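You operate a simulated robot arm through the tools that you are given. There is no shell and no other tool. Be economical: measure what you need, move in short steps, check, and stop when the job is done.

Carry out the task below with a simulated robot arm. There is one attempt and no reset: what you move stays moved.

Task
Put the pack with a red knob on the top of the setting bench. Put the pack with a purple knob on the top of the drawer cabinet. Take the yellow filter and put it on the top of the cream cabinet. Take the blue filter and leave it on the top of the setting bench. Fetch the pack with a blue knob and set it on the top of the setting bench. Shut the change parts door. Take the pack of mats on the top of the setting bench and put it away on the top of the shelf on tunnel two. Pull the door of the drying cabinet open. Do these in any order.

It is judged by the outcome, as a careful person would: the job done as asked, and still so three seconds after it is handed in. It fails if anything else is knocked over, pushed out of place, dropped, spilled or broken.

Robot
A 7-joint arm with a vacuum gripper on a trunk, on a base that drives. Base frame: it is fixed to the floor where the robot stands at the start and does not move with it; the origin is under the middle of the robot, x ahead of it, y to its left, z up. Units: m, rad, N and s.
With the tool pointing down near the work surface it reaches from about 0.1 to 0.62 m from the robot's upright axis, wherever it stands. Its first joint turns from -1.204 to 3.002 rad. Places, roughly: blue filter [0, -0.5, 1]; change parts door [-0.2, 0.9, 0.5]; door of the drying cabinet [-6.8, -7.3, 1.1]; pack of mats [-0.75, 1.5, 1]; pack with a blue knob (14x14x13 cm) [0.5, 0.7, 0.9]; pack with a purple knob (14x18x13 cm) [0.7, 0, 0.9]; pack with a red knob (18x14x13 cm) [0.5, 0, 0.9]; top of the cream cabinet [0.7, -2.9, 0.9]; top of the drawer cabinet [-2.3, 1.4, 0.9]; top of the setting bench [-1.3, 1.4, 0.9]; top of the shelf on tunnel two (21x82 cm) [0.04, -4.66, 0.88]; yellow filter [0.25, -0.5, 1]. Payload 1.06 kg.
Tool frame: the origin (TCP) lies in the middle of the cups' lips, and z points out of the cups. The gripper has 1 cup of 0.024 m across, covering 0.024 by 0.024 m (tool x, y); the bellows give 0.008 m. With the vacuum on, a cup seals on a smooth face that it is pressed against (1 to 4 N); it does not hold porous or soft things. The pull reaches 23 N.
Orientation is that of the tool frame in the base frame, as [roll, pitch, yaw] about the fixed x, y, z axes, in that order (R = Rz(yaw) Ry(pitch) Rx(roll)). With the cups facing straight down, the tool's x points along the base's -x, its y along +y and its z along -z.

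Tools
- The arm moves only by the tool send_rows. Its argument "plan" is a list of rows, each a list of 3 entries, a list of its own where there are three numbers: the shift along the base's x, y, z in units of 25 mm (1.0 is 25 mm), then the turn, a rotation vector about the base's x, y, z in units of 4 degrees (1.0 is 4 degrees), then the vacuum: 1 switches it on, 0 off. In form: [[[x, y, z], [rx, ry, rz], suction], ...]. A call has 1 to 10 rows; each row shifts and turns the commanded pose from where the row before left it. A call with a number of a shift or a turn outside -1 to 1 is refused whole. A row lasts 0.2 s, in which the tool goes at most 0.05 m and 0.15 rad; a call with a longer step from one row to the next is refused whole, and so is a gripper value outside its range. A pose out of reach is approached as far as the arm can. The call stops where the force on the tool passes 40 N (or 10 N more than at its start, if that is more) or the arm is blocked; 0.2 s more then pass. The pull builds up within a second once a cup has sealed. Time passes only in rows, and 0.2 s behind the last, so rows that do not move give it time. The reply holds the time, the measured pose of the TCP, the force on the tool along the base axes and the pull of the vacuum, in the units named above and with some noise, with the torque about the TCP (base axes, N m) and any sound that the robot's microphone picked up, and new pictures: "views" is both (left out), scene, wrist or none.
- Cameras (640 x 400 px; columns grow to the right, rows downward): "scene" is now at [0.1758, -0.0003, 1.2279]; the picture's right is [0.01, -1.00, 0.00], its down [-0.42, -0.00, -0.91] and it looks along [0.91, 0.01, -0.42] (base axes); focal length 214 px, centre (320, 200). "wrist" rides on the gripper at [0.078, 0.019, -0.096] in the tool frame; the picture's right is [-0.24, 0.97, 0.00], its down [-0.71, -0.17, -0.69] and it looks along [-0.67, -0.16, 0.73] (tool axes); focal length 243 px, centre (320, 200). There is no depth. A picture from a camera that has moved, and an enlarged one, comes with that camera's place and axes in the base frame and with its lens.
- slide_trunk(by): slides the trunk up (or, below 0, down) by that many m; the arm and the scene camera ride with it, the base frame stays. It gives what a move gives, with no picture.
- roll_base(legs): drives the robot by 1 to 6 legs, each [ahead, left, turn to the left] in m, m and rad, along the robot's own axes; the way and the turn of a leg run together, so that a leg with both is an arc; at most 1.5 m and 3.142 rad a leg. The arm and the cameras ride along, it lands a little off, and it stops where it bumps. It gives what a move gives, and a new picture of the scene camera.
- pan_tilt(pan, tilt): turns the head with the scene camera to pan (to the left, within 1.396 rad either way) and tilt (down, from -0.506 to 1.204), counted from straight ahead of the robot. It gives what a move gives, and a new picture of the scene camera.
- close_up(camera, box): a new picture of the part [left, top, right, bottom] of that camera's present view, enlarged. The clock stands still meanwhile.
- finish_job(): hands the job in; it is judged then, once.

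Go step by step. Nothing tells you exact positions but the pictures and the camera data: compare them with the known pose of the tool, close in by small moves and look again before you grip or let go. The budget is 207 turns and 260 pictures, counting those below and the enlarged ones. Unless the task says otherwise, let go and move clear before handing in, and close with one line.

The tools are called after "Request:" by a JSON object that holds its "name" and its "arguments". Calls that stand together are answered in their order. send_rows: Moves the arm, as the interface text tells. Its arguments: {"type":"object","properties":{"plan":{"type":"array","items":{"type":"array"}},"views":{"type":"string","enum":["both","scene","wrist","none"]}},"required":["plan"]} The other tools are called the same way: slide_trunk (by) slides the trunk up or down; roll_base (legs) drives the base; pan_tilt (pan, tilt) turns the head that bears the scene camera; close_up (camera, box) takes an enlarged picture of a part of a camera's view; finish_job () hands the job in.

At the start:

```text
time: 0.0
tool_pos: [0.2593, 0.2167, 1.2023]
orientation: [3.14, -0.005, 3.14]
wrist_force: [0.2, 0.1, -0.5]
moment: [0.01, -0.03, -0.02]
pull: 0.0
trunk travel left (down, up): [-0.375, 0.117]
robot x, y, heading: [-0.0009, -0.001, -0.003]
head pan, tilt: [0.042, 0.73]
```

scene: 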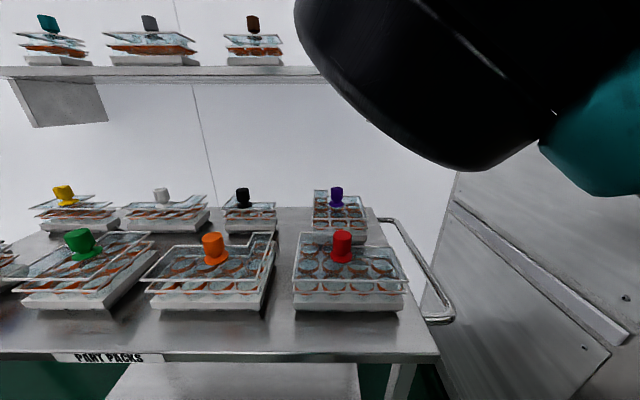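
wrist: 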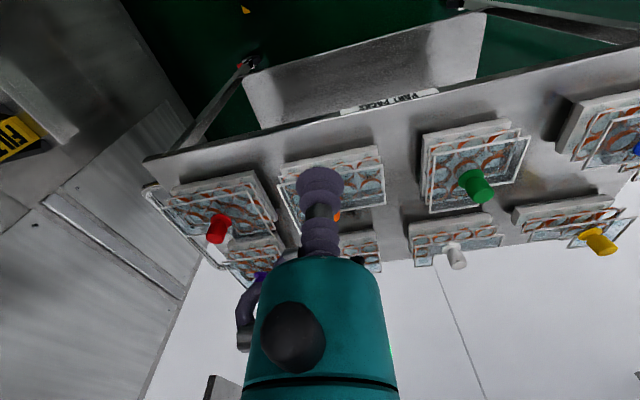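

I see the part packs trolley ahead, with the red and purple knobs on its right end. I'll look around first to learn the layout.

Request:
{"name": "pan_tilt", "arguments": {"pan": 1.39, "tilt": 0.5}}

Request:
{"name": "pan_tilt", "arguments": {"pan": -1.39, "tilt": 0.5}}

```text
time: 1.5
tool_pos: [0.2613, 0.2166, 1.2014]
orientation: [3.14, -0.009, 3.14]
wrist_force: [0.1, -0.4, 0.1]
moment: [-0.01, 0.02, 0.0]
pull: 0.1
trunk travel left (down, up): [-0.375, 0.117]
robot x, y, heading: [0.0018, -0.0015, 0.002]
head pan, tilt: [1.389, 0.499]
camera scene: at [0.1758, 0.0015, 1.2282], right [0.03, -1.0, 0.0], down [-0.41, -0.01, -0.91], along [0.91, 0.02, -0.41], focal length 214 px, centre (320, 200)
```

scene: 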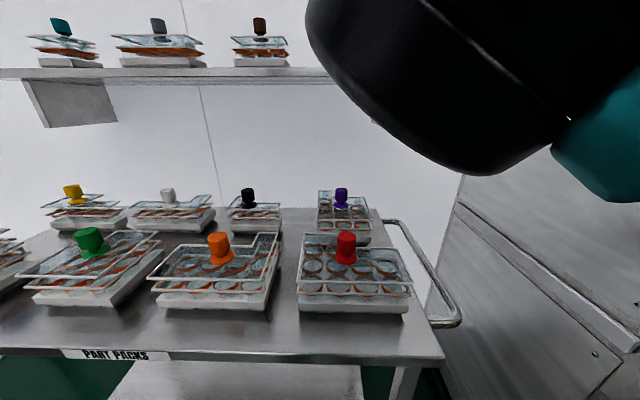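

```text
time: 4.0
tool_pos: [0.2597, 0.2165, 1.2015]
orientation: [3.139, -0.007, 3.141]
wrist_force: [0.9, -0.2, -0.1]
moment: [0.04, -0.02, -0.01]
pull: 0.0
trunk travel left (down, up): [-0.375, 0.117]
robot x, y, heading: [0.0031, -0.0009, -0.006]
head pan, tilt: [-1.389, 0.499]
camera scene: at [0.1001, -0.0904, 1.2217], right [-0.98, -0.18, 0.0], down [-0.09, 0.47, -0.88], along [0.16, -0.86, -0.48], focal length 214 px, centre (320, 200)
```

scene: 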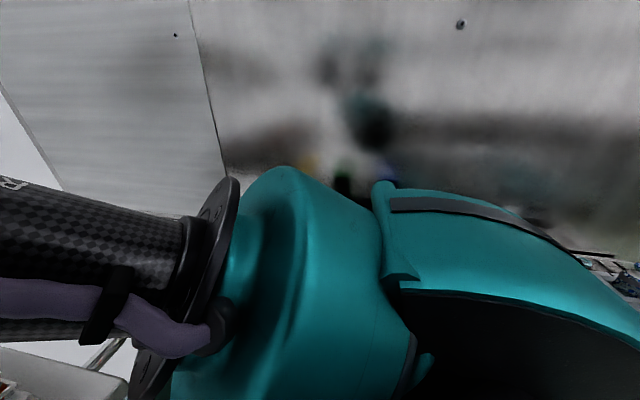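

The first picture lagged (still looking ahead); the right side shows a polished machine behind my arm. I'll look left again.

Request:
{"name": "pan_tilt", "arguments": {"pan": 1.39, "tilt": 0.4}}

Request:
{"name": "close_up", "arguments": {"camera": "scene", "box": [0, 0, 640, 400]}}

```text
time: 6.4
tool_pos: [0.2588, 0.2161, 1.202]
orientation: [3.14, -0.004, 3.14]
wrist_force: [0.2, -0.4, 0.4]
moment: [-0.02, 0.01, 0.0]
pull: 0.1
trunk travel left (down, up): [-0.375, 0.117]
robot x, y, heading: [0.0011, 0.0013, 0.001]
head pan, tilt: [1.389, 0.4]
camera scene: at [0.1004, 0.0902, 1.2308], right [0.98, -0.18, 0.0], down [-0.07, -0.38, -0.92], along [0.17, 0.91, -0.39], focal length 214 px, centre (320, 200)
```

scene: 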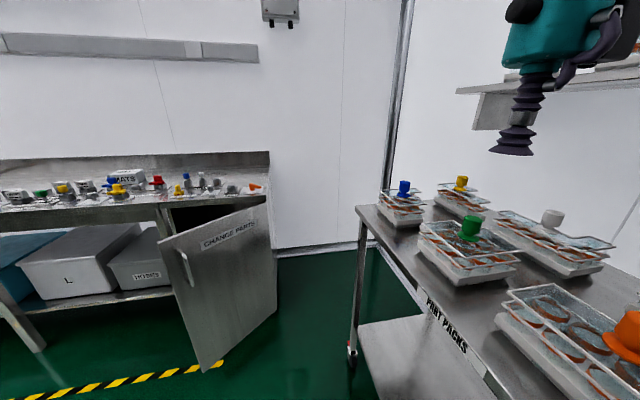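

```text
1.00 times, centred on (320, 200) of scene (not enlarged: the box is as wide or as high as the picture)
camera zoom: at [0.1004, 0.0902, 1.2308], right [0.98, -0.18, 0.0], down [-0.07, -0.38, -0.92], along [0.17, 0.91, -0.39], focal length 214 px, centre (320, 200)
```

zoom: 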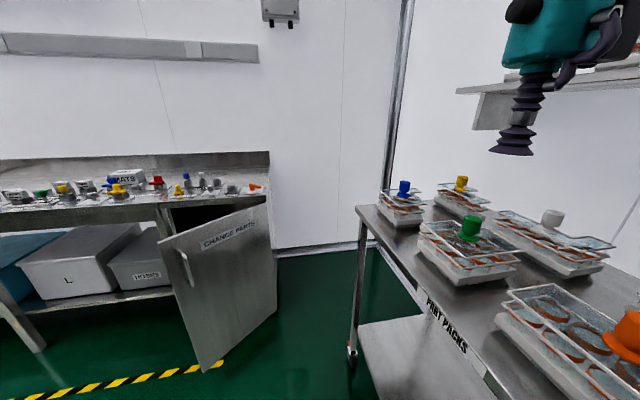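

The setting bench with the change parts door is on the left. Now I'll look right between arm parts for the filters.

Request:
{"name": "pan_tilt", "arguments": {"pan": -1.39, "tilt": -0.1}}

Request:
{"name": "close_up", "arguments": {"camera": "wrist", "box": [0, 0, 300, 188]}}

```text
time: 8.8
tool_pos: [0.2603, 0.2162, 1.2027]
orientation: [3.138, -0.004, 3.141]
wrist_force: [0.6, 0.4, -0.1]
moment: [-0.05, -0.01, 0.03]
pull: 0.1
trunk travel left (down, up): [-0.375, 0.117]
robot x, y, heading: [0.0016, -0.0029, -0.0]
head pan, tilt: [-1.389, -0.099]
camera scene: at [0.0993, -0.0865, 1.2766], right [-0.98, -0.18, 0.0], down [0.02, -0.1, -1.0], along [0.18, -0.98, 0.1], focal length 214 px, centre (320, 200)
```

scene: 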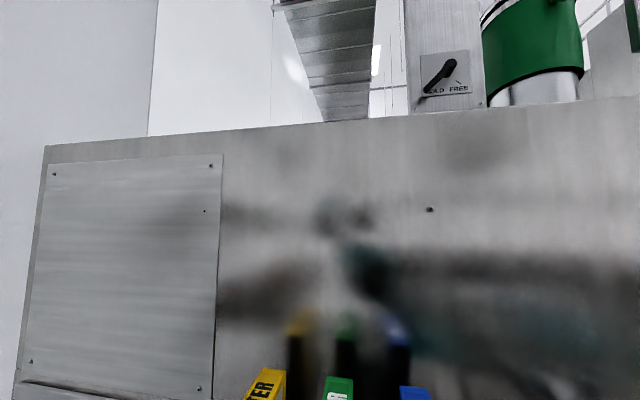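

```text
2.13 times, centred on (150, 94) of wrist
camera zoom: at [0.1828, 0.2357, 1.2982], right [0.24, 0.97, 0.0], down [0.71, -0.17, 0.68], along [0.66, -0.16, -0.73], focal length 516 px, centre (682, 426)
```

zoom: 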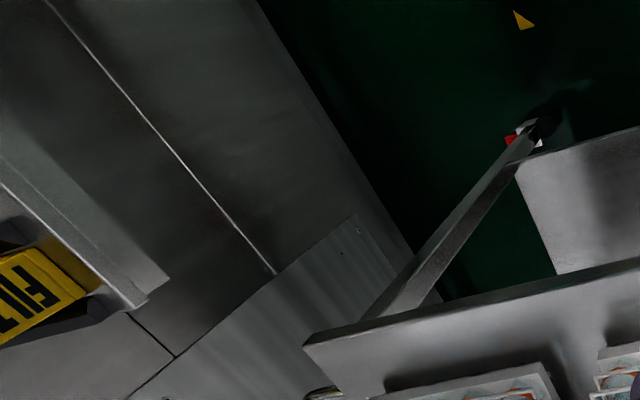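

The filters stand on a ledge at right, tops near z≈1.0; red knob top triangulates to about (0.48, -0.03, 1.02). I'll move the tool above it and look.

Request:
{"name": "pan_tilt", "arguments": {"pan": 0.0, "tilt": 0.73}}

Request:
{"name": "send_rows", "arguments": {"plan": [[[0.88, -1, -0.2], [0, 0, 0], 0], [[0.88, -1, -0.2], [0, 0, 0], 0], [[0.88, -1, -0.2], [0, 0, 0], 0], [[0.88, -1, -0.2], [0, 0, 0], 0], [[0.88, -1, -0.2], [0, 0, 0], 0], [[0.88, -1, -0.2], [0, 0, 0], 0], [[0.88, -1, -0.2], [0, 0, 0], 0], [[0.88, -1, -0.2], [0, 0, 0], 0], [[0.88, -1, -0.2], [0, 0, 0], 0], [[0.88, -1, -0.2], [0, 0, 0], 0]]}}

```text
time: 10.4
tool_pos: [0.2615, 0.2175, 1.1997]
orientation: [3.14, -0.013, 3.138]
wrist_force: [-0.9, 0.0, 0.8]
moment: [-0.01, 0.02, -0.01]
pull: 0.1
trunk travel left (down, up): [-0.375, 0.117]
robot x, y, heading: [-0.0025, -0.0034, 0.004]
head pan, tilt: [0.0, 0.73]
camera scene: at [0.1734, -0.0156, 1.2214], right [-0.16, -0.99, 0.0], down [-0.47, 0.08, -0.88], along [0.87, -0.14, -0.48], focal length 214 px, centre (320, 200)
```

scene: 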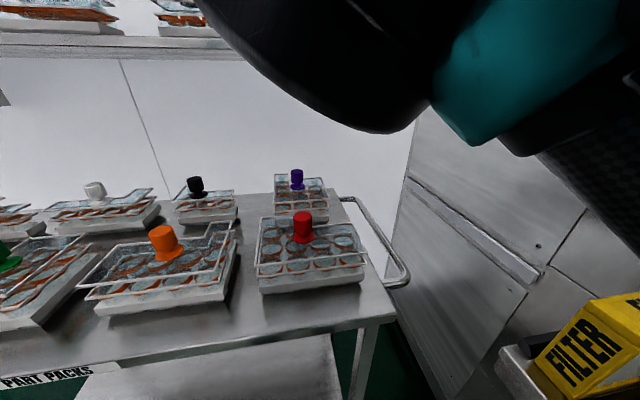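

```text
time: 12.6
tool_pos: [0.4808, -0.0322, 1.1512]
orientation: [3.141, -0.006, 3.141]
wrist_force: [0.8, 0.1, -0.3]
moment: [-0.01, 0.01, -0.06]
pull: 0.0
trunk travel left (down, up): [-0.375, 0.117]
robot x, y, heading: [0.0002, 0.0005, -0.001]
head pan, tilt: [0.0, 0.73]
camera scene: at [0.1675, -0.0011, 1.2014], right [0.0, -1.0, 0.0], down [-0.67, 0.0, -0.75], along [0.75, 0.0, -0.67], focal length 214 px, centre (320, 200)
camera wrist: at [0.4038, -0.0138, 1.2477], right [0.24, 0.97, 0.0], down [0.71, -0.17, 0.68], along [0.66, -0.16, -0.73], focal length 243 px, centre (320, 200)
```

scene: 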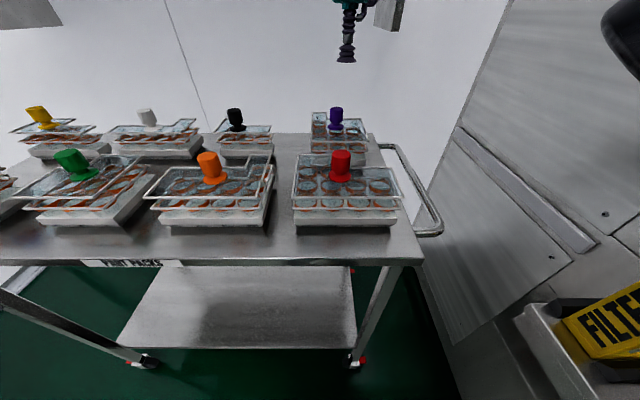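
wrist: 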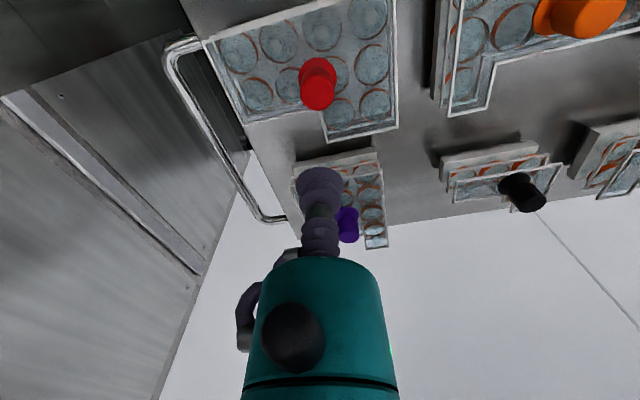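

Triangulation gives the red knob top at (0.478, -0.035, 1.027). I'll lower to it with the vacuum on.

Request:
{"name": "send_rows", "arguments": {"plan": [[[-0.1, -0.1, -1], [0, 0, 0], 0], [[0, 0, -1], [0, 0, 0], 0], [[0, 0, -1], [0, 0, 0], 0], [[0, 0, -1], [0, 0, 0], 0], [[0, 0, -0.5], [0, 0, 0], 1], [[0, 0, -0.2], [0, 0, 0], 1], [[0, 0, -0.2], [0, 0, 0], 1], [[0, 0, -0.12], [0, 0, 0], 1], [[0, 0, 0], [0, 0, 0], 1], [[0, 0, 0], [0, 0, 0], 1]]}}

```text
time: 14.8
tool_pos: [0.4774, -0.0356, 1.0265]
orientation: [3.138, -0.006, 3.14]
wrist_force: [-0.6, -0.1, -0.9]
moment: [-0.01, -0.02, 0.01]
pull: 23.3
trunk travel left (down, up): [-0.375, 0.117]
robot x, y, heading: [0.0005, -0.002, -0.002]
head pan, tilt: [0.0, 0.73]
camera scene: at [0.1676, -0.0009, 1.2014], right [0.0, -1.0, 0.0], down [-0.67, 0.0, -0.75], along [0.75, 0.0, -0.67], focal length 214 px, centre (320, 200)
camera wrist: at [0.4006, -0.0161, 1.1226], right [0.24, 0.97, 0.0], down [0.71, -0.17, 0.68], along [0.66, -0.16, -0.73], focal length 243 px, centre (320, 200)
```

scene: 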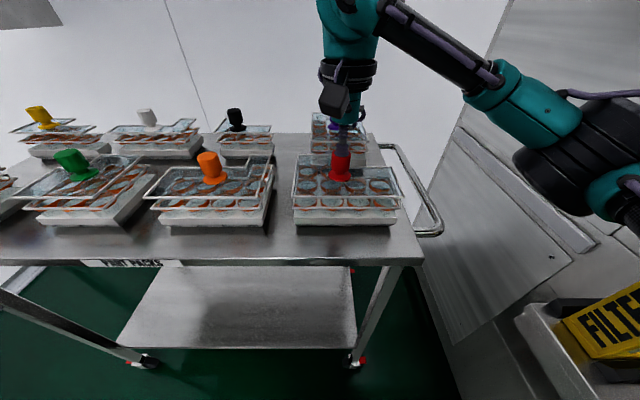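
wrist: 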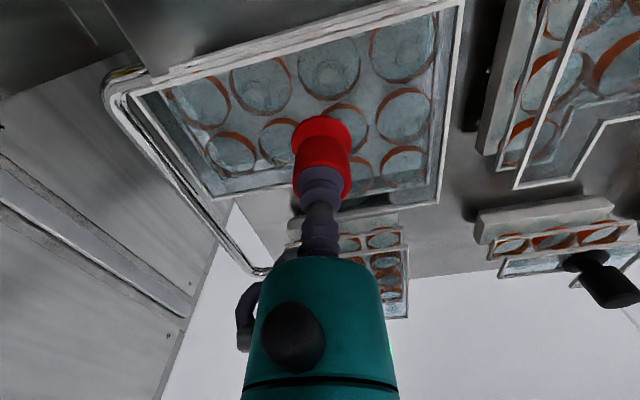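

Sealed with 23 N of pull. I'll lift slowly and check the load and tilt.

Request:
{"name": "send_rows", "arguments": {"plan": [[[0, 0, 0.2], [0, 0, 0], 1], [[0, 0, 0.3], [0, 0, 0], 1], [[0, 0, 0.5], [0, 0, 0], 1], [[0, 0, 0.6], [0, 0, 0], 1], [[0, 0, 0.8], [0, 0, 0], 1], [[0, 0, 0.8], [0, 0, 0], 1], [[0, 0, 0.8], [0, 0, 0], 1], [[0, 0, 0.8], [0, 0, 0], 1], [[0, 0, 0.8], [0, 0, 0], 1], [[0, 0, 0.4], [0, 0, 0], 1]]}}

```text
time: 17.0
tool_pos: [0.4769, -0.034, 1.1772]
orientation: [3.138, -0.006, 3.139]
wrist_force: [0.2, 0.7, -4.1]
moment: [-0.03, 0.02, -0.02]
pull: 23.0
trunk travel left (down, up): [-0.375, 0.117]
robot x, y, heading: [-0.0026, -0.0002, 0.004]
head pan, tilt: [0.0, 0.73]
camera scene: at [0.1675, -0.0009, 1.2014], right [0.0, -1.0, 0.0], down [-0.67, 0.0, -0.75], along [0.75, 0.0, -0.67], focal length 214 px, centre (320, 200)
camera wrist: at [0.4003, -0.0147, 1.2739], right [0.24, 0.97, 0.0], down [0.71, -0.17, 0.68], along [0.66, -0.16, -0.73], focal length 243 px, centre (320, 200)
```

scene: 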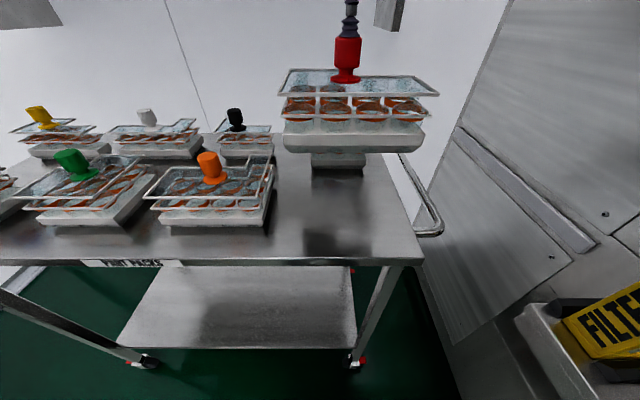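
wrist: 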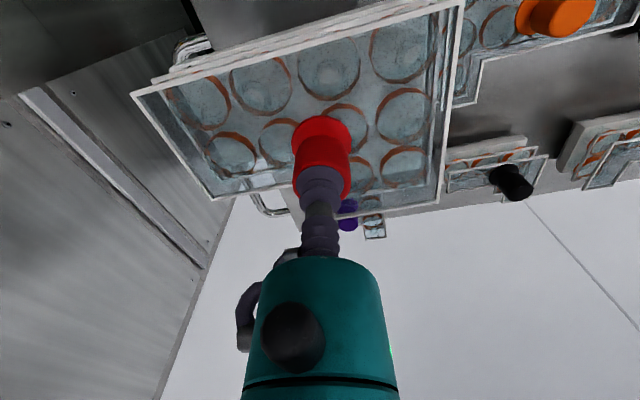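

Held level, about 0.4 kg. I'll raise it a bit and draw it in, then turn left toward the bench to look.

Request:
{"name": "send_rows", "arguments": {"plan": [[[-0.5, 0.2, 0.6], [0, 0, 0], 1], [[-0.6, 0.3, 0.6], [0, 0, 0], 1], [[-0.6, 0.3, 0.6], [0, 0, 0], 1], [[-0.6, 0.3, 0.3], [0, 0, 0], 1], [[-0.3, 0.2, 0], [0, 0, 0], 1]], "views": "none"}}

Request:
{"name": "roll_base", "arguments": {"legs": [[-0.15, 0, 0], [0, 0, 1.571]]}}

Request:
{"name": "pan_tilt", "arguments": {"pan": 0.6, "tilt": 0.45}}

Request:
{"name": "pan_tilt", "arguments": {"pan": 1.39, "tilt": 0.4}}

```text
time: 18.2
tool_pos: [0.4134, -0.0046, 1.2293]
orientation: [3.139, -0.005, 3.14]
wrist_force: [-0.7, 0.5, -4.0]
moment: [-0.03, -0.01, -0.01]
pull: 22.9
trunk travel left (down, up): [-0.375, 0.117]
robot x, y, heading: [0.0002, -0.0018, 0.0]
head pan, tilt: [0.0, 0.73]
```

```text
time: 23.2
tool_pos: [-0.1187, 0.4135, 1.2285]
orientation: [3.139, -0.004, -1.632]
wrist_force: [0.1, -0.9, -3.8]
moment: [0.01, -0.02, -0.04]
pull: 23.0
trunk travel left (down, up): [-0.375, 0.117]
robot x, y, heading: [-0.1477, 0.0003, 1.51]
head pan, tilt: [0.0, 0.73]
camera scene: at [-0.1366, 0.1667, 1.2014], right [1.0, -0.06, 0.0], down [-0.04, -0.67, -0.75], along [0.04, 0.74, -0.67], focal length 214 px, centre (320, 200)
```

scene: 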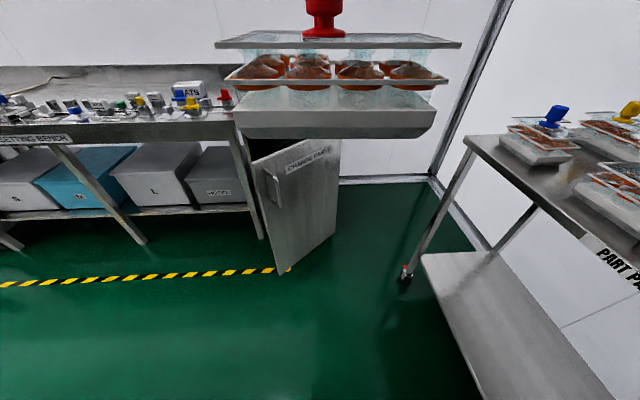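

```text
time: 24.2
tool_pos: [-0.1184, 0.4134, 1.2279]
orientation: [3.139, -0.005, -1.633]
wrist_force: [0.4, 0.2, -3.3]
moment: [-0.02, -0.02, 0.0]
pull: 23.2
trunk travel left (down, up): [-0.375, 0.117]
robot x, y, heading: [-0.1499, 0.0009, 1.509]
head pan, tilt: [0.6, 0.45]
camera scene: at [-0.1888, 0.1619, 1.226], right [0.86, 0.51, 0.0], down [0.22, -0.37, -0.9], along [-0.46, 0.77, -0.44], focal length 214 px, centre (320, 200)
```

scene: 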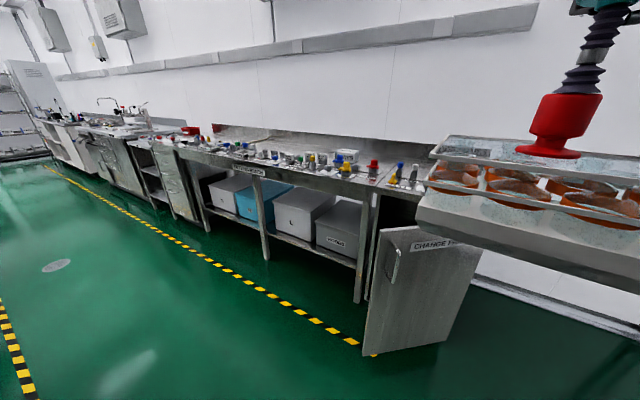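

```text
time: 25.4
tool_pos: [-0.1192, 0.4133, 1.2279]
orientation: [3.14, -0.005, -1.633]
wrist_force: [0.2, 0.0, -4.0]
moment: [-0.02, -0.02, 0.0]
pull: 22.9
trunk travel left (down, up): [-0.375, 0.117]
robot x, y, heading: [-0.1474, -0.0037, 1.509]
head pan, tilt: [1.389, 0.4]
camera scene: at [-0.2315, 0.1052, 1.2308], right [0.24, 0.97, 0.0], down [0.38, -0.09, -0.92], along [-0.89, 0.22, -0.39], focal length 214 px, centre (320, 200)
```

scene: 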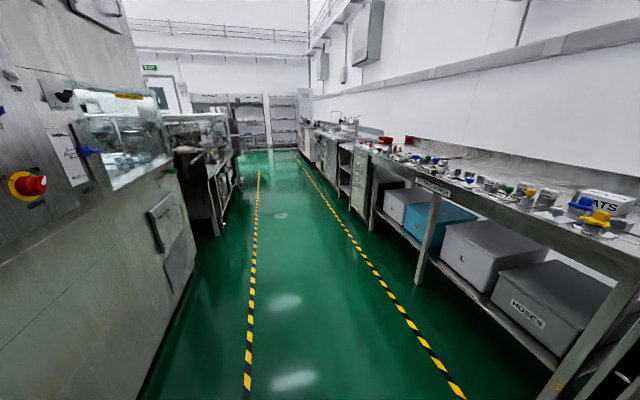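

The bench runs along the left wall at x from about -0.5 to -2. I'll strafe left along the aisle to face it.

Request:
{"name": "roll_base", "arguments": {"legs": [[0, 1.1, 0.06], [0.35, 0, 0]]}}

Request:
{"name": "pan_tilt", "arguments": {"pan": 0.0, "tilt": 0.6}}

Request:
{"name": "pan_tilt", "arguments": {"pan": 0.6, "tilt": 0.6}}

Request:
{"name": "pan_tilt", "arguments": {"pan": -0.6, "tilt": 0.6}}

```text
time: 37.3
tool_pos: [-1.2715, 0.7874, 1.2279]
orientation: [3.138, -0.006, -1.548]
wrist_force: [-0.2, 1.5, -3.9]
moment: [0.0, 0.02, 0.0]
pull: 22.7
trunk travel left (down, up): [-0.375, 0.117]
robot x, y, heading: [-1.2662, 0.3724, 1.592]
head pan, tilt: [1.389, 0.4]
camera scene: at [-1.3591, 0.4703, 1.2307], right [0.16, 0.99, 0.0], down [0.38, -0.06, -0.92], along [-0.91, 0.14, -0.39], focal length 214 px, centre (320, 200)
```

scene: 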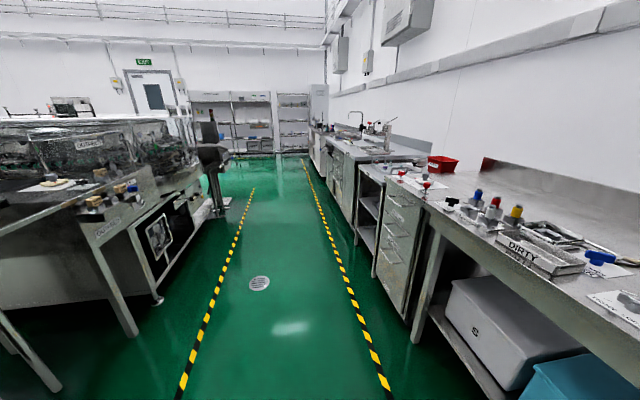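

```text
time: 38.8
tool_pos: [-1.2719, 0.7863, 1.2294]
orientation: [3.141, -0.007, -1.547]
wrist_force: [0.5, 1.4, -4.5]
moment: [-0.01, 0.0, 0.01]
pull: 23.0
trunk travel left (down, up): [-0.375, 0.117]
robot x, y, heading: [-1.2673, 0.3746, 1.592]
head pan, tilt: [0.0, 0.6]
camera scene: at [-1.2698, 0.5437, 1.2125], right [1.0, 0.03, 0.0], down [0.01, -0.56, -0.83], along [-0.02, 0.82, -0.56], focal length 214 px, centre (320, 200)
```

scene: 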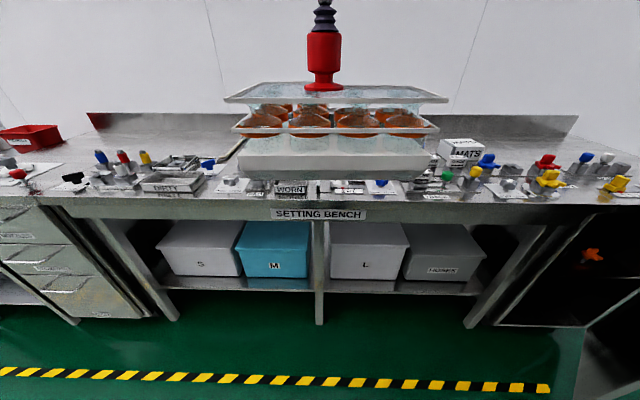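

```text
time: 39.8
tool_pos: [-1.2718, 0.7866, 1.229]
orientation: [3.14, -0.006, -1.548]
wrist_force: [0.1, 0.1, -4.0]
moment: [-0.01, 0.03, 0.01]
pull: 22.9
trunk travel left (down, up): [-0.375, 0.117]
robot x, y, heading: [-1.2694, 0.376, 1.594]
head pan, tilt: [0.6, 0.6]
camera scene: at [-1.3192, 0.5271, 1.2125], right [0.81, 0.58, 0.0], down [0.33, -0.46, -0.82], along [-0.48, 0.67, -0.57], focal length 214 px, centre (320, 200)
```

scene: 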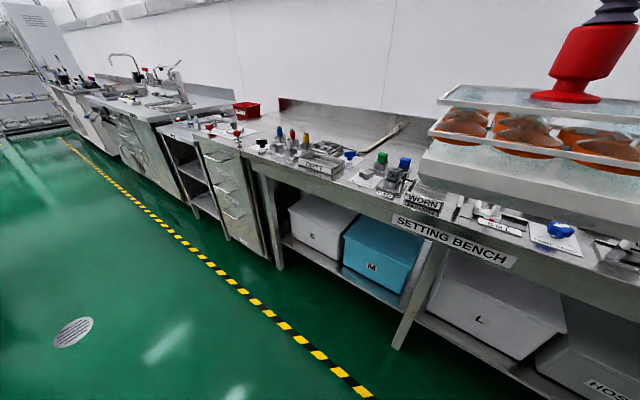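

```text
time: 41.2
tool_pos: [-1.2713, 0.7855, 1.2292]
orientation: [3.14, -0.006, -1.547]
wrist_force: [-0.4, -0.5, -3.6]
moment: [0.01, -0.03, 0.0]
pull: 23.1
trunk travel left (down, up): [-0.375, 0.117]
robot x, y, heading: [-1.2675, 0.3757, 1.599]
head pan, tilt: [-0.6, 0.6]
camera scene: at [-1.2195, 0.5295, 1.2125], right [0.84, -0.54, 0.0], down [-0.31, -0.47, -0.82], along [0.45, 0.69, -0.57], focal length 214 px, centre (320, 200)
```

scene: 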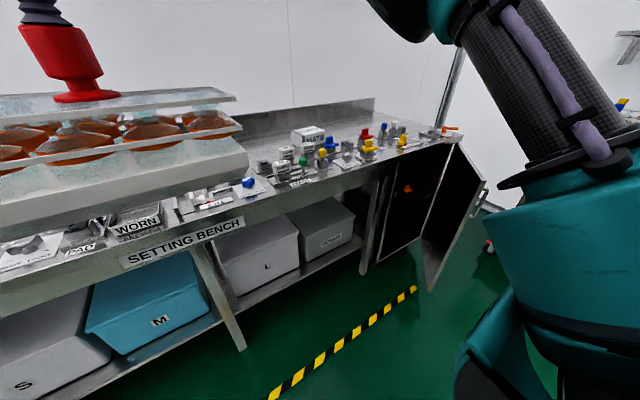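

The bench front is cluttered, back half looks free. I'll use the wrist view, which looks outward past the pack.

Request:
{"name": "close_up", "arguments": {"camera": "wrist", "box": [0, 0, 640, 400]}}

Request:
{"name": "close_up", "arguments": {"camera": "scene", "box": [180, 80, 500, 280]}}

```text
1.00 times, centred on (320, 200) of wrist (not enlarged: the box is as wide or as high as the picture)
camera zoom: at [-1.2883, 0.7083, 1.3249], right [-0.98, 0.21, 0.0], down [0.16, 0.72, 0.68], along [0.15, 0.67, -0.73], focal length 243 px, centre (320, 200)
```

zoom: 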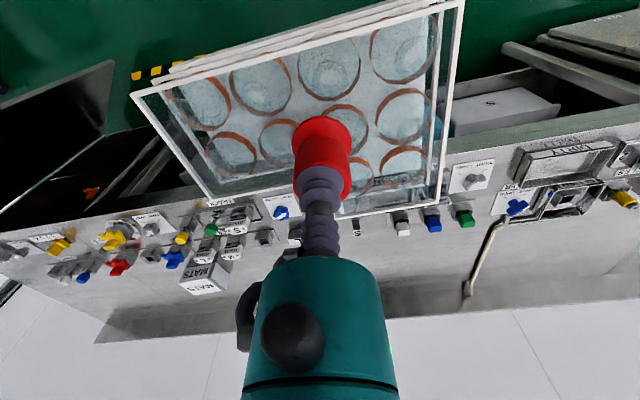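

```text
2.00 times, centred on (340, 180) of scene
camera zoom: at [-1.2195, 0.5295, 1.2125], right [0.84, -0.54, 0.0], down [-0.31, -0.47, -0.82], along [0.45, 0.69, -0.57], focal length 429 px, centre (280, 240)
```

zoom: 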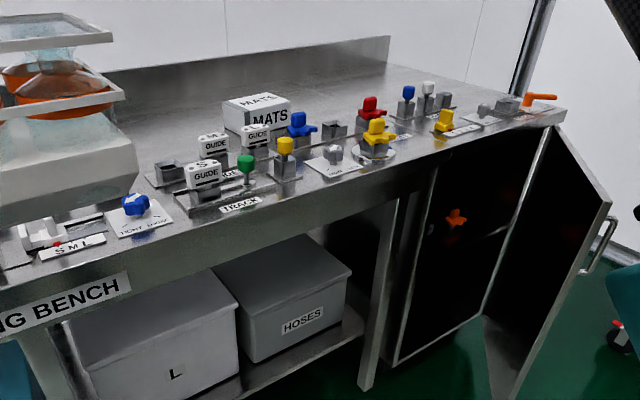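

There's a free strip at the back of the bench. To know how near I can drive I'll look down at my own base.

Request:
{"name": "pan_tilt", "arguments": {"pan": 0.0, "tilt": 1.2}}

```text
time: 42.2
tool_pos: [-1.2701, 0.7855, 1.2298]
orientation: [-3.141, -0.004, -1.548]
wrist_force: [0.6, -0.9, -5.1]
moment: [-0.03, -0.01, 0.02]
pull: 23.1
trunk travel left (down, up): [-0.375, 0.117]
robot x, y, heading: [-1.2665, 0.371, 1.602]
head pan, tilt: [0.0, 1.201]
camera scene: at [-1.2689, 0.5113, 1.168], right [1.0, 0.02, 0.0], down [0.02, -0.93, -0.36], along [-0.01, 0.36, -0.93], focal length 214 px, centre (320, 200)
```

scene: 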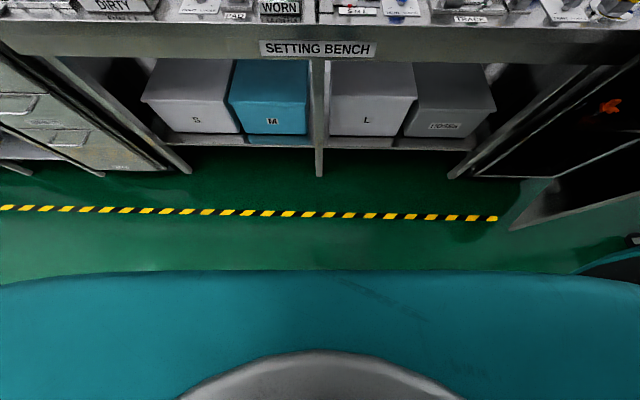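

Base front is about 0.2 m ahead of my axis, bench front edge at y≈1.03. I'll drive forward to y≈0.74 and look at the back strip.

Request:
{"name": "roll_base", "arguments": {"legs": [[0.36, 0, -0.03]]}}

Request:
{"name": "pan_tilt", "arguments": {"pan": 0.55, "tilt": 0.75}}

Request:
{"name": "pan_tilt", "arguments": {"pan": -0.55, "tilt": 0.75}}

Request:
{"name": "close_up", "arguments": {"camera": "wrist", "box": [0, 0, 640, 400]}}

```text
time: 44.5
tool_pos: [-1.2611, 1.1405, 1.2294]
orientation: [3.139, -0.006, -1.581]
wrist_force: [0.5, 0.2, -5.3]
moment: [-0.02, -0.01, 0.04]
pull: 23.1
trunk travel left (down, up): [-0.375, 0.117]
robot x, y, heading: [-1.2701, 0.7238, 1.561]
head pan, tilt: [0.0, 1.201]
camera scene: at [-1.267, 0.8652, 1.1679], right [1.0, -0.01, 0.0], down [-0.01, -0.93, -0.36], along [0.0, 0.36, -0.93], focal length 214 px, centre (320, 200)
```

scene: 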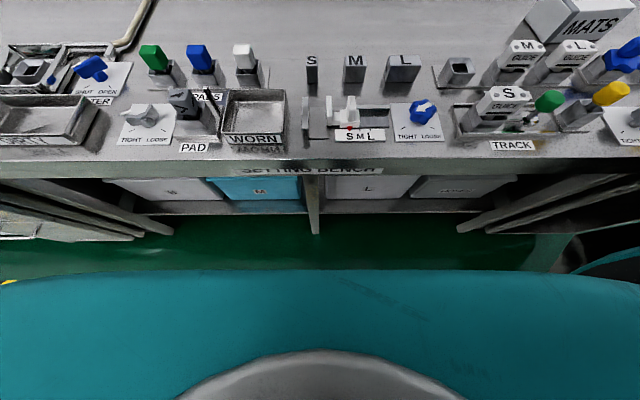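

```text
time: 45.5
tool_pos: [-1.2608, 1.1401, 1.2288]
orientation: [3.141, -0.005, -1.58]
wrist_force: [-0.2, 0.2, -4.7]
moment: [-0.01, 0.0, 0.0]
pull: 22.9
trunk travel left (down, up): [-0.375, 0.117]
robot x, y, heading: [-1.2718, 0.7249, 1.563]
head pan, tilt: [0.55, 0.75]
camera scene: at [-1.3101, 0.8799, 1.1996], right [0.86, 0.51, 0.0], down [0.35, -0.59, -0.73], along [-0.38, 0.63, -0.68], focal length 214 px, centre (320, 200)
```

scene: 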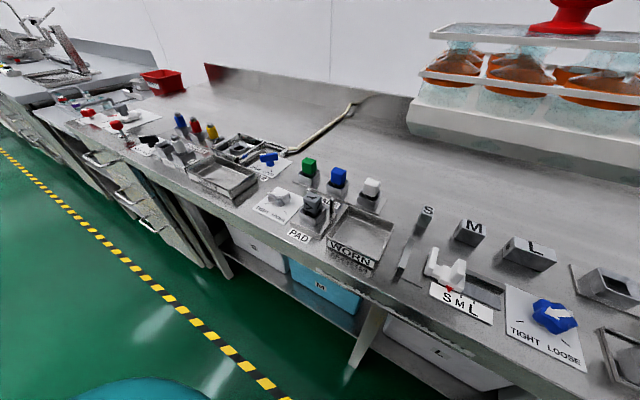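

```text
time: 46.8
tool_pos: [-1.2609, 1.1403, 1.2284]
orientation: [3.139, -0.006, -1.58]
wrist_force: [0.5, 0.1, -3.5]
moment: [-0.01, -0.02, 0.01]
pull: 23.2
trunk travel left (down, up): [-0.375, 0.117]
robot x, y, heading: [-1.2682, 0.7279, 1.558]
head pan, tilt: [-0.55, 0.75]
camera scene: at [-1.2236, 0.8791, 1.1997], right [0.85, -0.53, 0.0], down [-0.36, -0.58, -0.73], along [0.39, 0.62, -0.68], focal length 214 px, centre (320, 200)
```

scene: 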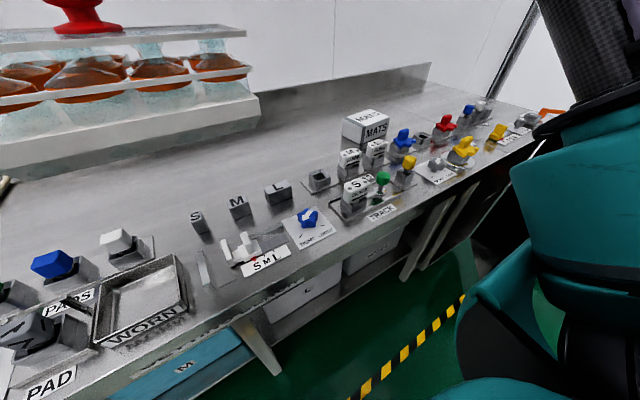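

```text
1.00 times, centred on (320, 200) of wrist (not enlarged: the box is as wide or as high as the picture)
camera zoom: at [-1.2798, 1.0623, 1.3249], right [-0.97, 0.25, 0.0], down [0.18, 0.71, 0.68], along [0.17, 0.66, -0.73], focal length 243 px, centre (320, 200)
```

zoom: 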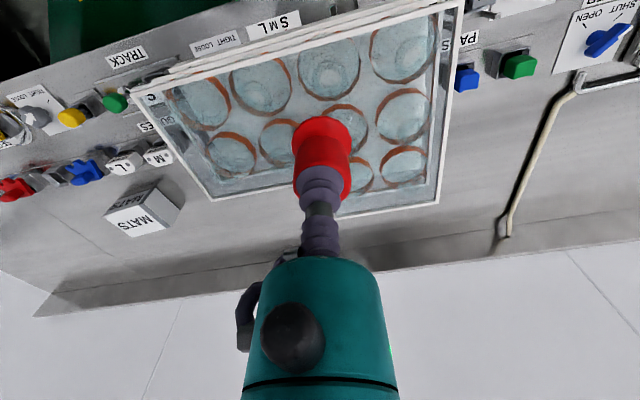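

The back strip between x≈-1.55 and -0.95 is free. I'll nudge the base forward a little and extend the red pack to about (-1.30, 1.33).

Request:
{"name": "roll_base", "arguments": {"legs": [[0.05, 0, 0]]}}

Request:
{"name": "send_rows", "arguments": {"plan": [[[-0.2, 0.8, 0], [0, 0, 0], 1], [[-0.2, 0.9, 0], [0, 0, 0], 1], [[-0.2, 0.9, 0], [0, 0, 0], 1], [[-0.2, 0.9, 0], [0, 0, 0], 1], [[-0.2, 0.9, 0], [0, 0, 0], 1], [[-0.2, 0.9, -0.5], [0, 0, 0], 1], [[0, 0.3, -1], [0, 0, 0], 1], [[0, 0, -1], [0, 0, 0], 1], [[0, 0, -1], [0, 0, 0], 1], [[0, 0, -1], [0, 0, 0], 1]]}}

```text
time: 47.7
tool_pos: [-1.2595, 1.1906, 1.2277]
orientation: [3.14, -0.007, -1.582]
wrist_force: [0.0, -0.1, -4.6]
moment: [0.0, 0.02, -0.02]
pull: 22.7
trunk travel left (down, up): [-0.375, 0.117]
robot x, y, heading: [-1.2657, 0.775, 1.565]
head pan, tilt: [-0.55, 0.75]
camera scene: at [-1.2231, 0.9299, 1.1995], right [0.85, -0.53, 0.0], down [-0.36, -0.58, -0.73], along [0.39, 0.62, -0.68], focal length 214 px, centre (320, 200)
```

scene: 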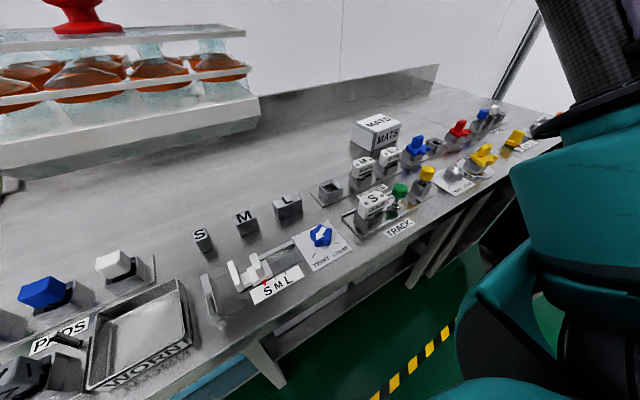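

```text
time: 49.9
tool_pos: [-1.287, 1.3038, 1.1013]
orientation: [3.14, -0.004, -1.58]
wrist_force: [-0.3, -0.2, -3.9]
moment: [-0.04, -0.01, -0.02]
pull: 23.4
out of reach, approached as far as the arm can: row 5, 6
trunk travel left (down, up): [-0.375, 0.117]
robot x, y, heading: [-1.2708, 0.7769, 1.556]
head pan, tilt: [-0.55, 0.75]
camera scene: at [-1.223, 0.9292, 1.1996], right [0.85, -0.53, 0.0], down [-0.36, -0.58, -0.73], along [0.39, 0.62, -0.68], focal length 214 px, centre (320, 200)
camera wrist: at [-1.3057, 1.2264, 1.1979], right [-0.97, 0.25, 0.0], down [0.18, 0.71, 0.68], along [0.17, 0.66, -0.73], focal length 243 px, centre (320, 200)
```

scene: 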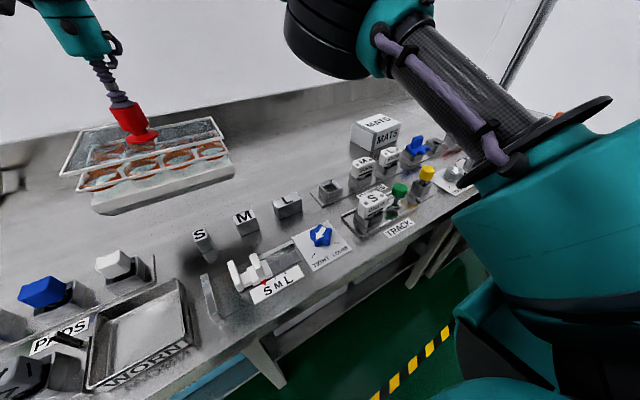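
wrist: 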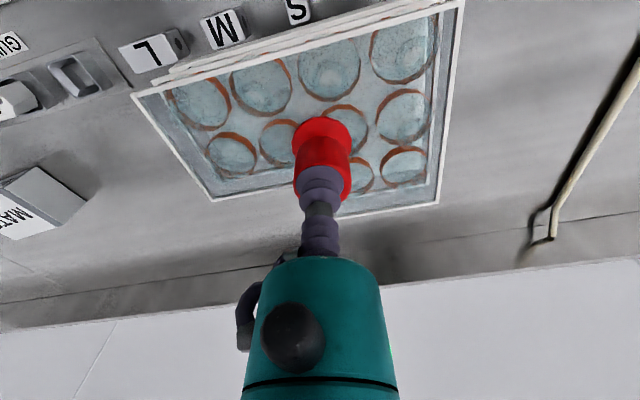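

Nearly there; now lower and go out another 3 cm, keeping clear of the blocks.

Request:
{"name": "send_rows", "arguments": {"plan": [[[0, 0.6, 0], [0, 0, 0], 1], [[0, 0.6, -0.4], [0, 0, 0], 1], [[0, 0, -0.6], [0, 0, 0], 1], [[0, 0, -0.6], [0, 0, 0], 1]]}}

```text
time: 50.9
tool_pos: [-1.2857, 1.3313, 1.0608]
orientation: [3.139, -0.005, -1.581]
wrist_force: [1.0, 0.2, -4.2]
moment: [0.01, 0.01, -0.04]
pull: 22.7
trunk travel left (down, up): [-0.375, 0.117]
robot x, y, heading: [-1.2667, 0.7751, 1.561]
head pan, tilt: [-0.55, 0.75]
camera scene: at [-1.2231, 0.9292, 1.1996], right [0.85, -0.53, 0.0], down [-0.36, -0.58, -0.73], along [0.39, 0.62, -0.68], focal length 214 px, centre (320, 200)
camera wrist: at [-1.3042, 1.2551, 1.1567], right [-0.97, 0.25, 0.0], down [0.18, 0.71, 0.68], along [0.17, 0.66, -0.73], focal length 243 px, centre (320, 200)
```

scene: 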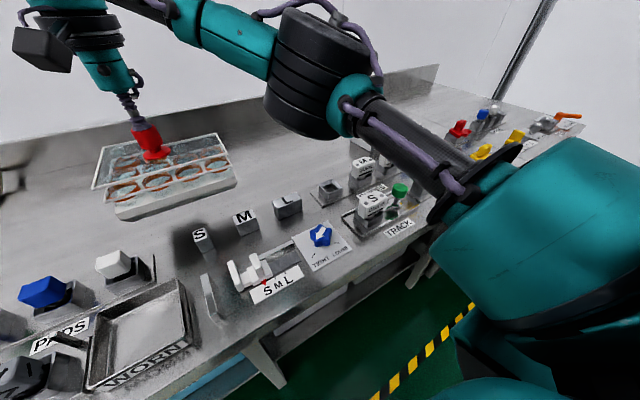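
wrist: 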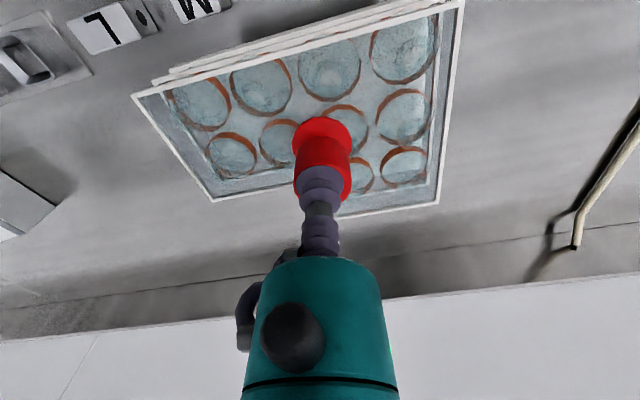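

Clear. Lowering in small steps until the weight comes off.

Request:
{"name": "send_rows", "arguments": {"plan": [[[0, 0, -0.4], [0, 0, 0], 1], [[0, 0, -0.3], [0, 0, 0], 1], [[0, 0, -0.2], [0, 0, 0], 1], [[0, 0, 0], [0, 0, 0], 1]], "views": "scene"}}

```text
time: 51.9
tool_pos: [-1.2829, 1.3316, 1.0383]
orientation: [3.139, -0.004, -1.581]
wrist_force: [-0.2, 0.9, -3.4]
moment: [-0.01, -0.02, 0.0]
pull: 22.6
trunk travel left (down, up): [-0.375, 0.117]
robot x, y, heading: [-1.2676, 0.7759, 1.563]
head pan, tilt: [-0.55, 0.75]
camera scene: at [-1.2232, 0.9291, 1.1997], right [0.85, -0.53, 0.0], down [-0.36, -0.58, -0.73], along [0.39, 0.62, -0.68], focal length 214 px, centre (320, 200)
```

scene: 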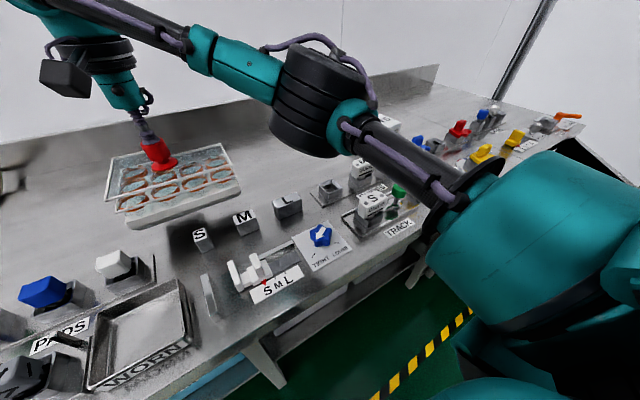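

Request:
{"name": "send_rows", "arguments": {"plan": [[[0, 0, -0.2], [0, 0, 0], 1], [[0, 0, -0.2], [0, 0, 0], 1], [[0, 0, 0], [0, 0, 0], 1]], "views": "none"}}

Request:
{"name": "send_rows", "arguments": {"plan": [[[0, 0, -0.2], [0, 0, 0], 1], [[0, 0, 0], [0, 0, 0], 1]], "views": "scene"}}

```text
time: 52.7
tool_pos: [-1.2841, 1.3345, 1.0306]
orientation: [3.141, -0.006, -1.583]
wrist_force: [-1.0, -0.8, -4.3]
moment: [-0.02, 0.0, 0.0]
pull: 22.6
trunk travel left (down, up): [-0.375, 0.117]
robot x, y, heading: [-1.2702, 0.7732, 1.558]
head pan, tilt: [-0.55, 0.75]
```

```text
time: 53.3
tool_pos: [-1.2846, 1.3318, 1.024]
orientation: [3.141, -0.005, -1.581]
wrist_force: [-0.1, -0.4, -5.2]
moment: [-0.03, 0.01, 0.01]
pull: 22.8
trunk travel left (down, up): [-0.375, 0.117]
robot x, y, heading: [-1.2717, 0.7735, 1.565]
head pan, tilt: [-0.55, 0.75]
camera scene: at [-1.2232, 0.9291, 1.1996], right [0.85, -0.53, 0.0], down [-0.36, -0.58, -0.73], along [0.39, 0.62, -0.68], focal length 214 px, centre (320, 200)
```

scene: 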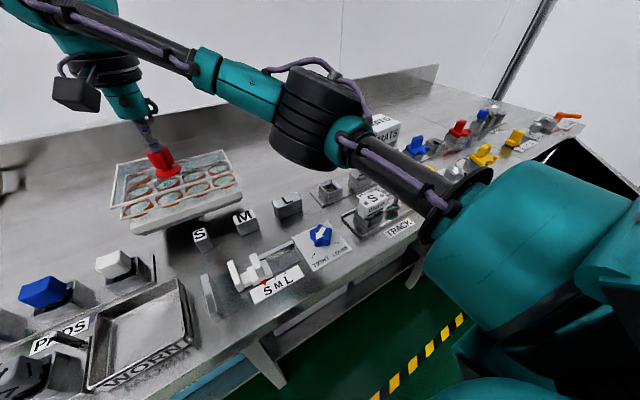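

Request:
{"name": "send_rows", "arguments": {"plan": [[[0, 0, -0.2], [0, 0, 0], 1], [[0, 0, 0], [0, 0, 0], 1]], "views": "none"}}

Request:
{"name": "send_rows", "arguments": {"plan": [[[0, 0, -0.2], [0, 0, 0], 1], [[0, 0, 0], [0, 0, 0], 1]], "views": "none"}}

Request:
{"name": "send_rows", "arguments": {"plan": [[[0, 0, -0.2], [0, 0, 0], 1], [[0, 0, 0], [0, 0, 0], 1]], "views": "scene"}}

```text
time: 53.9
tool_pos: [-1.2837, 1.3324, 1.0193]
orientation: [3.139, -0.008, -1.58]
wrist_force: [0.1, -0.5, -4.0]
moment: [-0.05, -0.02, 0.03]
pull: 23.4
trunk travel left (down, up): [-0.375, 0.117]
robot x, y, heading: [-1.266, 0.7759, 1.563]
head pan, tilt: [-0.55, 0.75]
```

```text
time: 54.5
tool_pos: [-1.2851, 1.3318, 1.0132]
orientation: [3.139, -0.005, -1.581]
wrist_force: [-0.2, 0.6, -3.5]
moment: [-0.05, -0.04, -0.03]
pull: 23.4
trunk travel left (down, up): [-0.375, 0.117]
robot x, y, heading: [-1.265, 0.775, 1.564]
head pan, tilt: [-0.55, 0.75]
```

```text
time: 55.1
tool_pos: [-1.2841, 1.3325, 1.0075]
orientation: [3.139, -0.005, -1.582]
wrist_force: [0.1, 0.8, -3.9]
moment: [-0.02, 0.01, -0.03]
pull: 23.1
trunk travel left (down, up): [-0.375, 0.117]
robot x, y, heading: [-1.2687, 0.7761, 1.56]
head pan, tilt: [-0.55, 0.75]
camera scene: at [-1.2232, 0.9291, 1.1996], right [0.85, -0.53, 0.0], down [-0.36, -0.58, -0.73], along [0.39, 0.62, -0.68], focal length 214 px, centre (320, 200)
```

scene: 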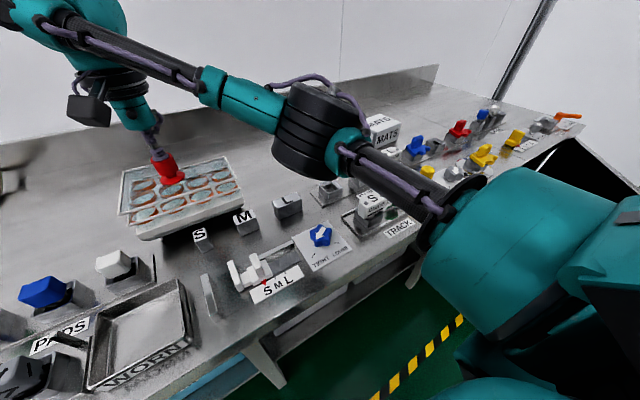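

Request:
{"name": "send_rows", "arguments": {"plan": [[[0, 0, -0.2], [0, 0, 0], 1], [[0, 0, 0], [0, 0, 0], 1]], "views": "none"}}

Request:
{"name": "pan_tilt", "arguments": {"pan": 0.0, "tilt": 0.75}}

```text
time: 55.7
tool_pos: [-1.2832, 1.3336, 1.0032]
orientation: [3.139, -0.003, -1.582]
wrist_force: [0.5, -0.3, -4.1]
moment: [-0.01, 0.0, 0.05]
pull: 22.7
trunk travel left (down, up): [-0.375, 0.117]
robot x, y, heading: [-1.2667, 0.7749, 1.562]
head pan, tilt: [-0.55, 0.75]
```

```text
time: 56.7
tool_pos: [-1.2835, 1.3343, 1.0036]
orientation: [3.139, -0.005, -1.581]
wrist_force: [-0.2, -0.7, -4.7]
moment: [-0.03, 0.0, 0.01]
pull: 22.9
trunk travel left (down, up): [-0.375, 0.117]
robot x, y, heading: [-1.2705, 0.7769, 1.557]
head pan, tilt: [0.0, 0.75]
camera scene: at [-1.2663, 0.9417, 1.1996], right [1.0, -0.01, 0.0], down [-0.01, -0.68, -0.73], along [0.01, 0.73, -0.68], focal length 214 px, centre (320, 200)
```

scene: 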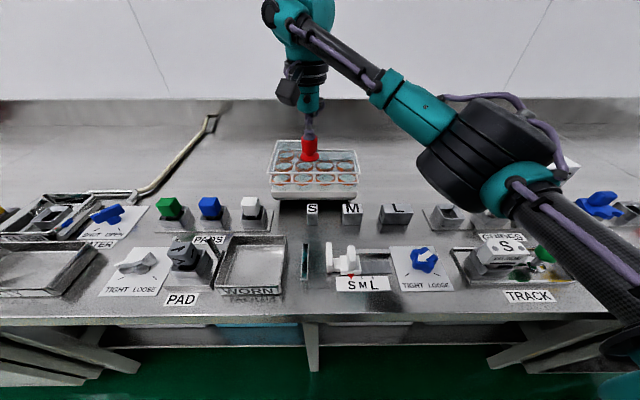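

Request:
{"name": "close_up", "arguments": {"camera": "scene", "box": [240, 130, 432, 250]}}

Request:
{"name": "close_up", "arguments": {"camera": "wrist", "box": [0, 0, 640, 400]}}

```text
3.33 times, centred on (336, 190) of scene
camera zoom: at [-1.2663, 0.9417, 1.1996], right [1.0, -0.01, 0.0], down [-0.01, -0.68, -0.73], along [0.01, 0.73, -0.68], focal length 715 px, centre (267, 233)
```

zoom: 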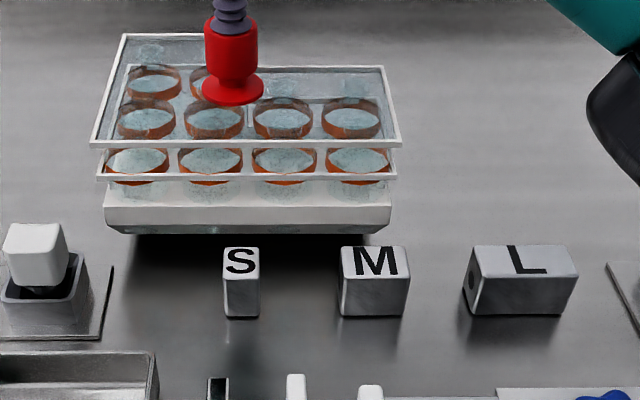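

```text
1.00 times, centred on (320, 200) of wrist (not enlarged: the box is as wide or as high as the picture)
camera zoom: at [-1.3027, 1.256, 1.0994], right [-0.97, 0.25, 0.0], down [0.18, 0.71, 0.68], along [0.17, 0.66, -0.73], focal length 243 px, centre (320, 200)
```

zoom: 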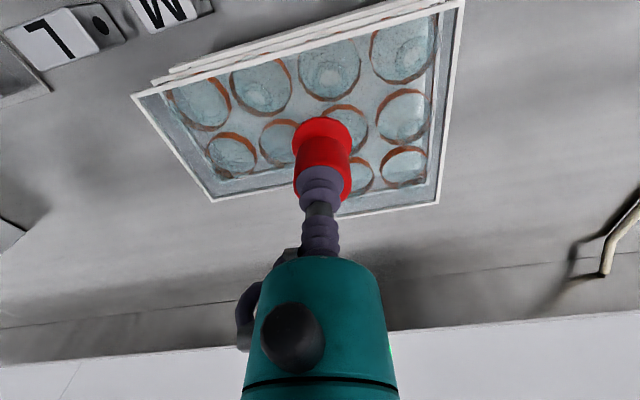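

Block clearance is slim, so I'll shift 2 cm further back before lowering the last bit.

Request:
{"name": "send_rows", "arguments": {"plan": [[[0, 0.5, 0], [0, 0, 0], 1], [[0, 0.5, 0], [0, 0, 0], 1], [[0, 0, -0.2], [0, 0, 0], 1], [[0, 0, 0], [0, 0, 0], 1]], "views": "none"}}

Request:
{"name": "send_rows", "arguments": {"plan": [[[0, 0, -0.2], [0, 0, 0], 1], [[0, 0, 0], [0, 0, 0], 1]], "views": "none"}}

Request:
{"name": "send_rows", "arguments": {"plan": [[[0, 0, -0.15], [0, 0, 0], 1], [[0, 0, 0], [0, 0, 0], 1]], "views": "none"}}

Request:
{"name": "send_rows", "arguments": {"plan": [[[0, 0, -0.15], [0, 0, 0], 1], [[0, 0, 0], [0, 0, 0], 1]], "views": "scene"}}

```text
time: 57.7
tool_pos: [-1.2828, 1.358, 0.9989]
orientation: [3.141, -0.005, -1.581]
wrist_force: [-1.2, 0.2, -3.5]
moment: [0.0, -0.03, -0.02]
pull: 22.8
trunk travel left (down, up): [-0.375, 0.117]
robot x, y, heading: [-1.2653, 0.7737, 1.56]
head pan, tilt: [0.0, 0.75]
```

```text
time: 58.3
tool_pos: [-1.2827, 1.3586, 0.9948]
orientation: [3.138, -0.006, -1.582]
wrist_force: [0.3, -0.5, -4.4]
moment: [0.0, -0.02, 0.0]
pull: 22.5
trunk travel left (down, up): [-0.375, 0.117]
robot x, y, heading: [-1.2662, 0.7751, 1.561]
head pan, tilt: [0.0, 0.75]
```

```text
time: 58.9
tool_pos: [-1.2829, 1.3582, 0.9914]
orientation: [3.139, -0.006, -1.581]
wrist_force: [0.6, -0.1, -3.7]
moment: [-0.04, -0.03, -0.03]
pull: 23.1
trunk travel left (down, up): [-0.375, 0.117]
robot x, y, heading: [-1.2722, 0.7763, 1.562]
head pan, tilt: [0.0, 0.75]
```

```text
time: 59.5
tool_pos: [-1.2839, 1.3575, 0.9873]
orientation: [3.14, -0.007, -1.582]
wrist_force: [-0.4, -0.5, -3.8]
moment: [-0.01, -0.03, -0.01]
pull: 23.2
trunk travel left (down, up): [-0.375, 0.117]
robot x, y, heading: [-1.2654, 0.7757, 1.564]
head pan, tilt: [0.0, 0.75]
camera scene: at [-1.2663, 0.9417, 1.1996], right [1.0, -0.01, 0.0], down [-0.01, -0.68, -0.73], along [0.01, 0.73, -0.68], focal length 214 px, centre (320, 200)
```

scene: 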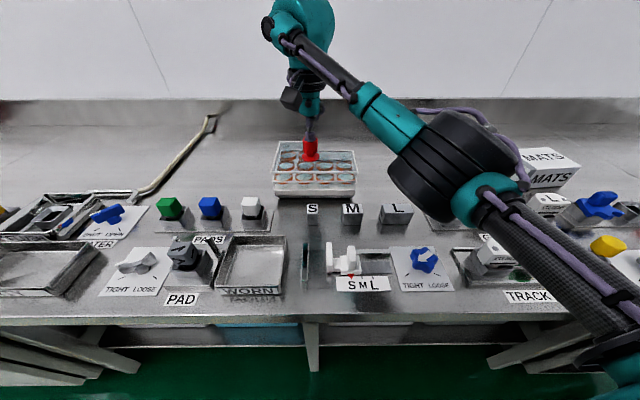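

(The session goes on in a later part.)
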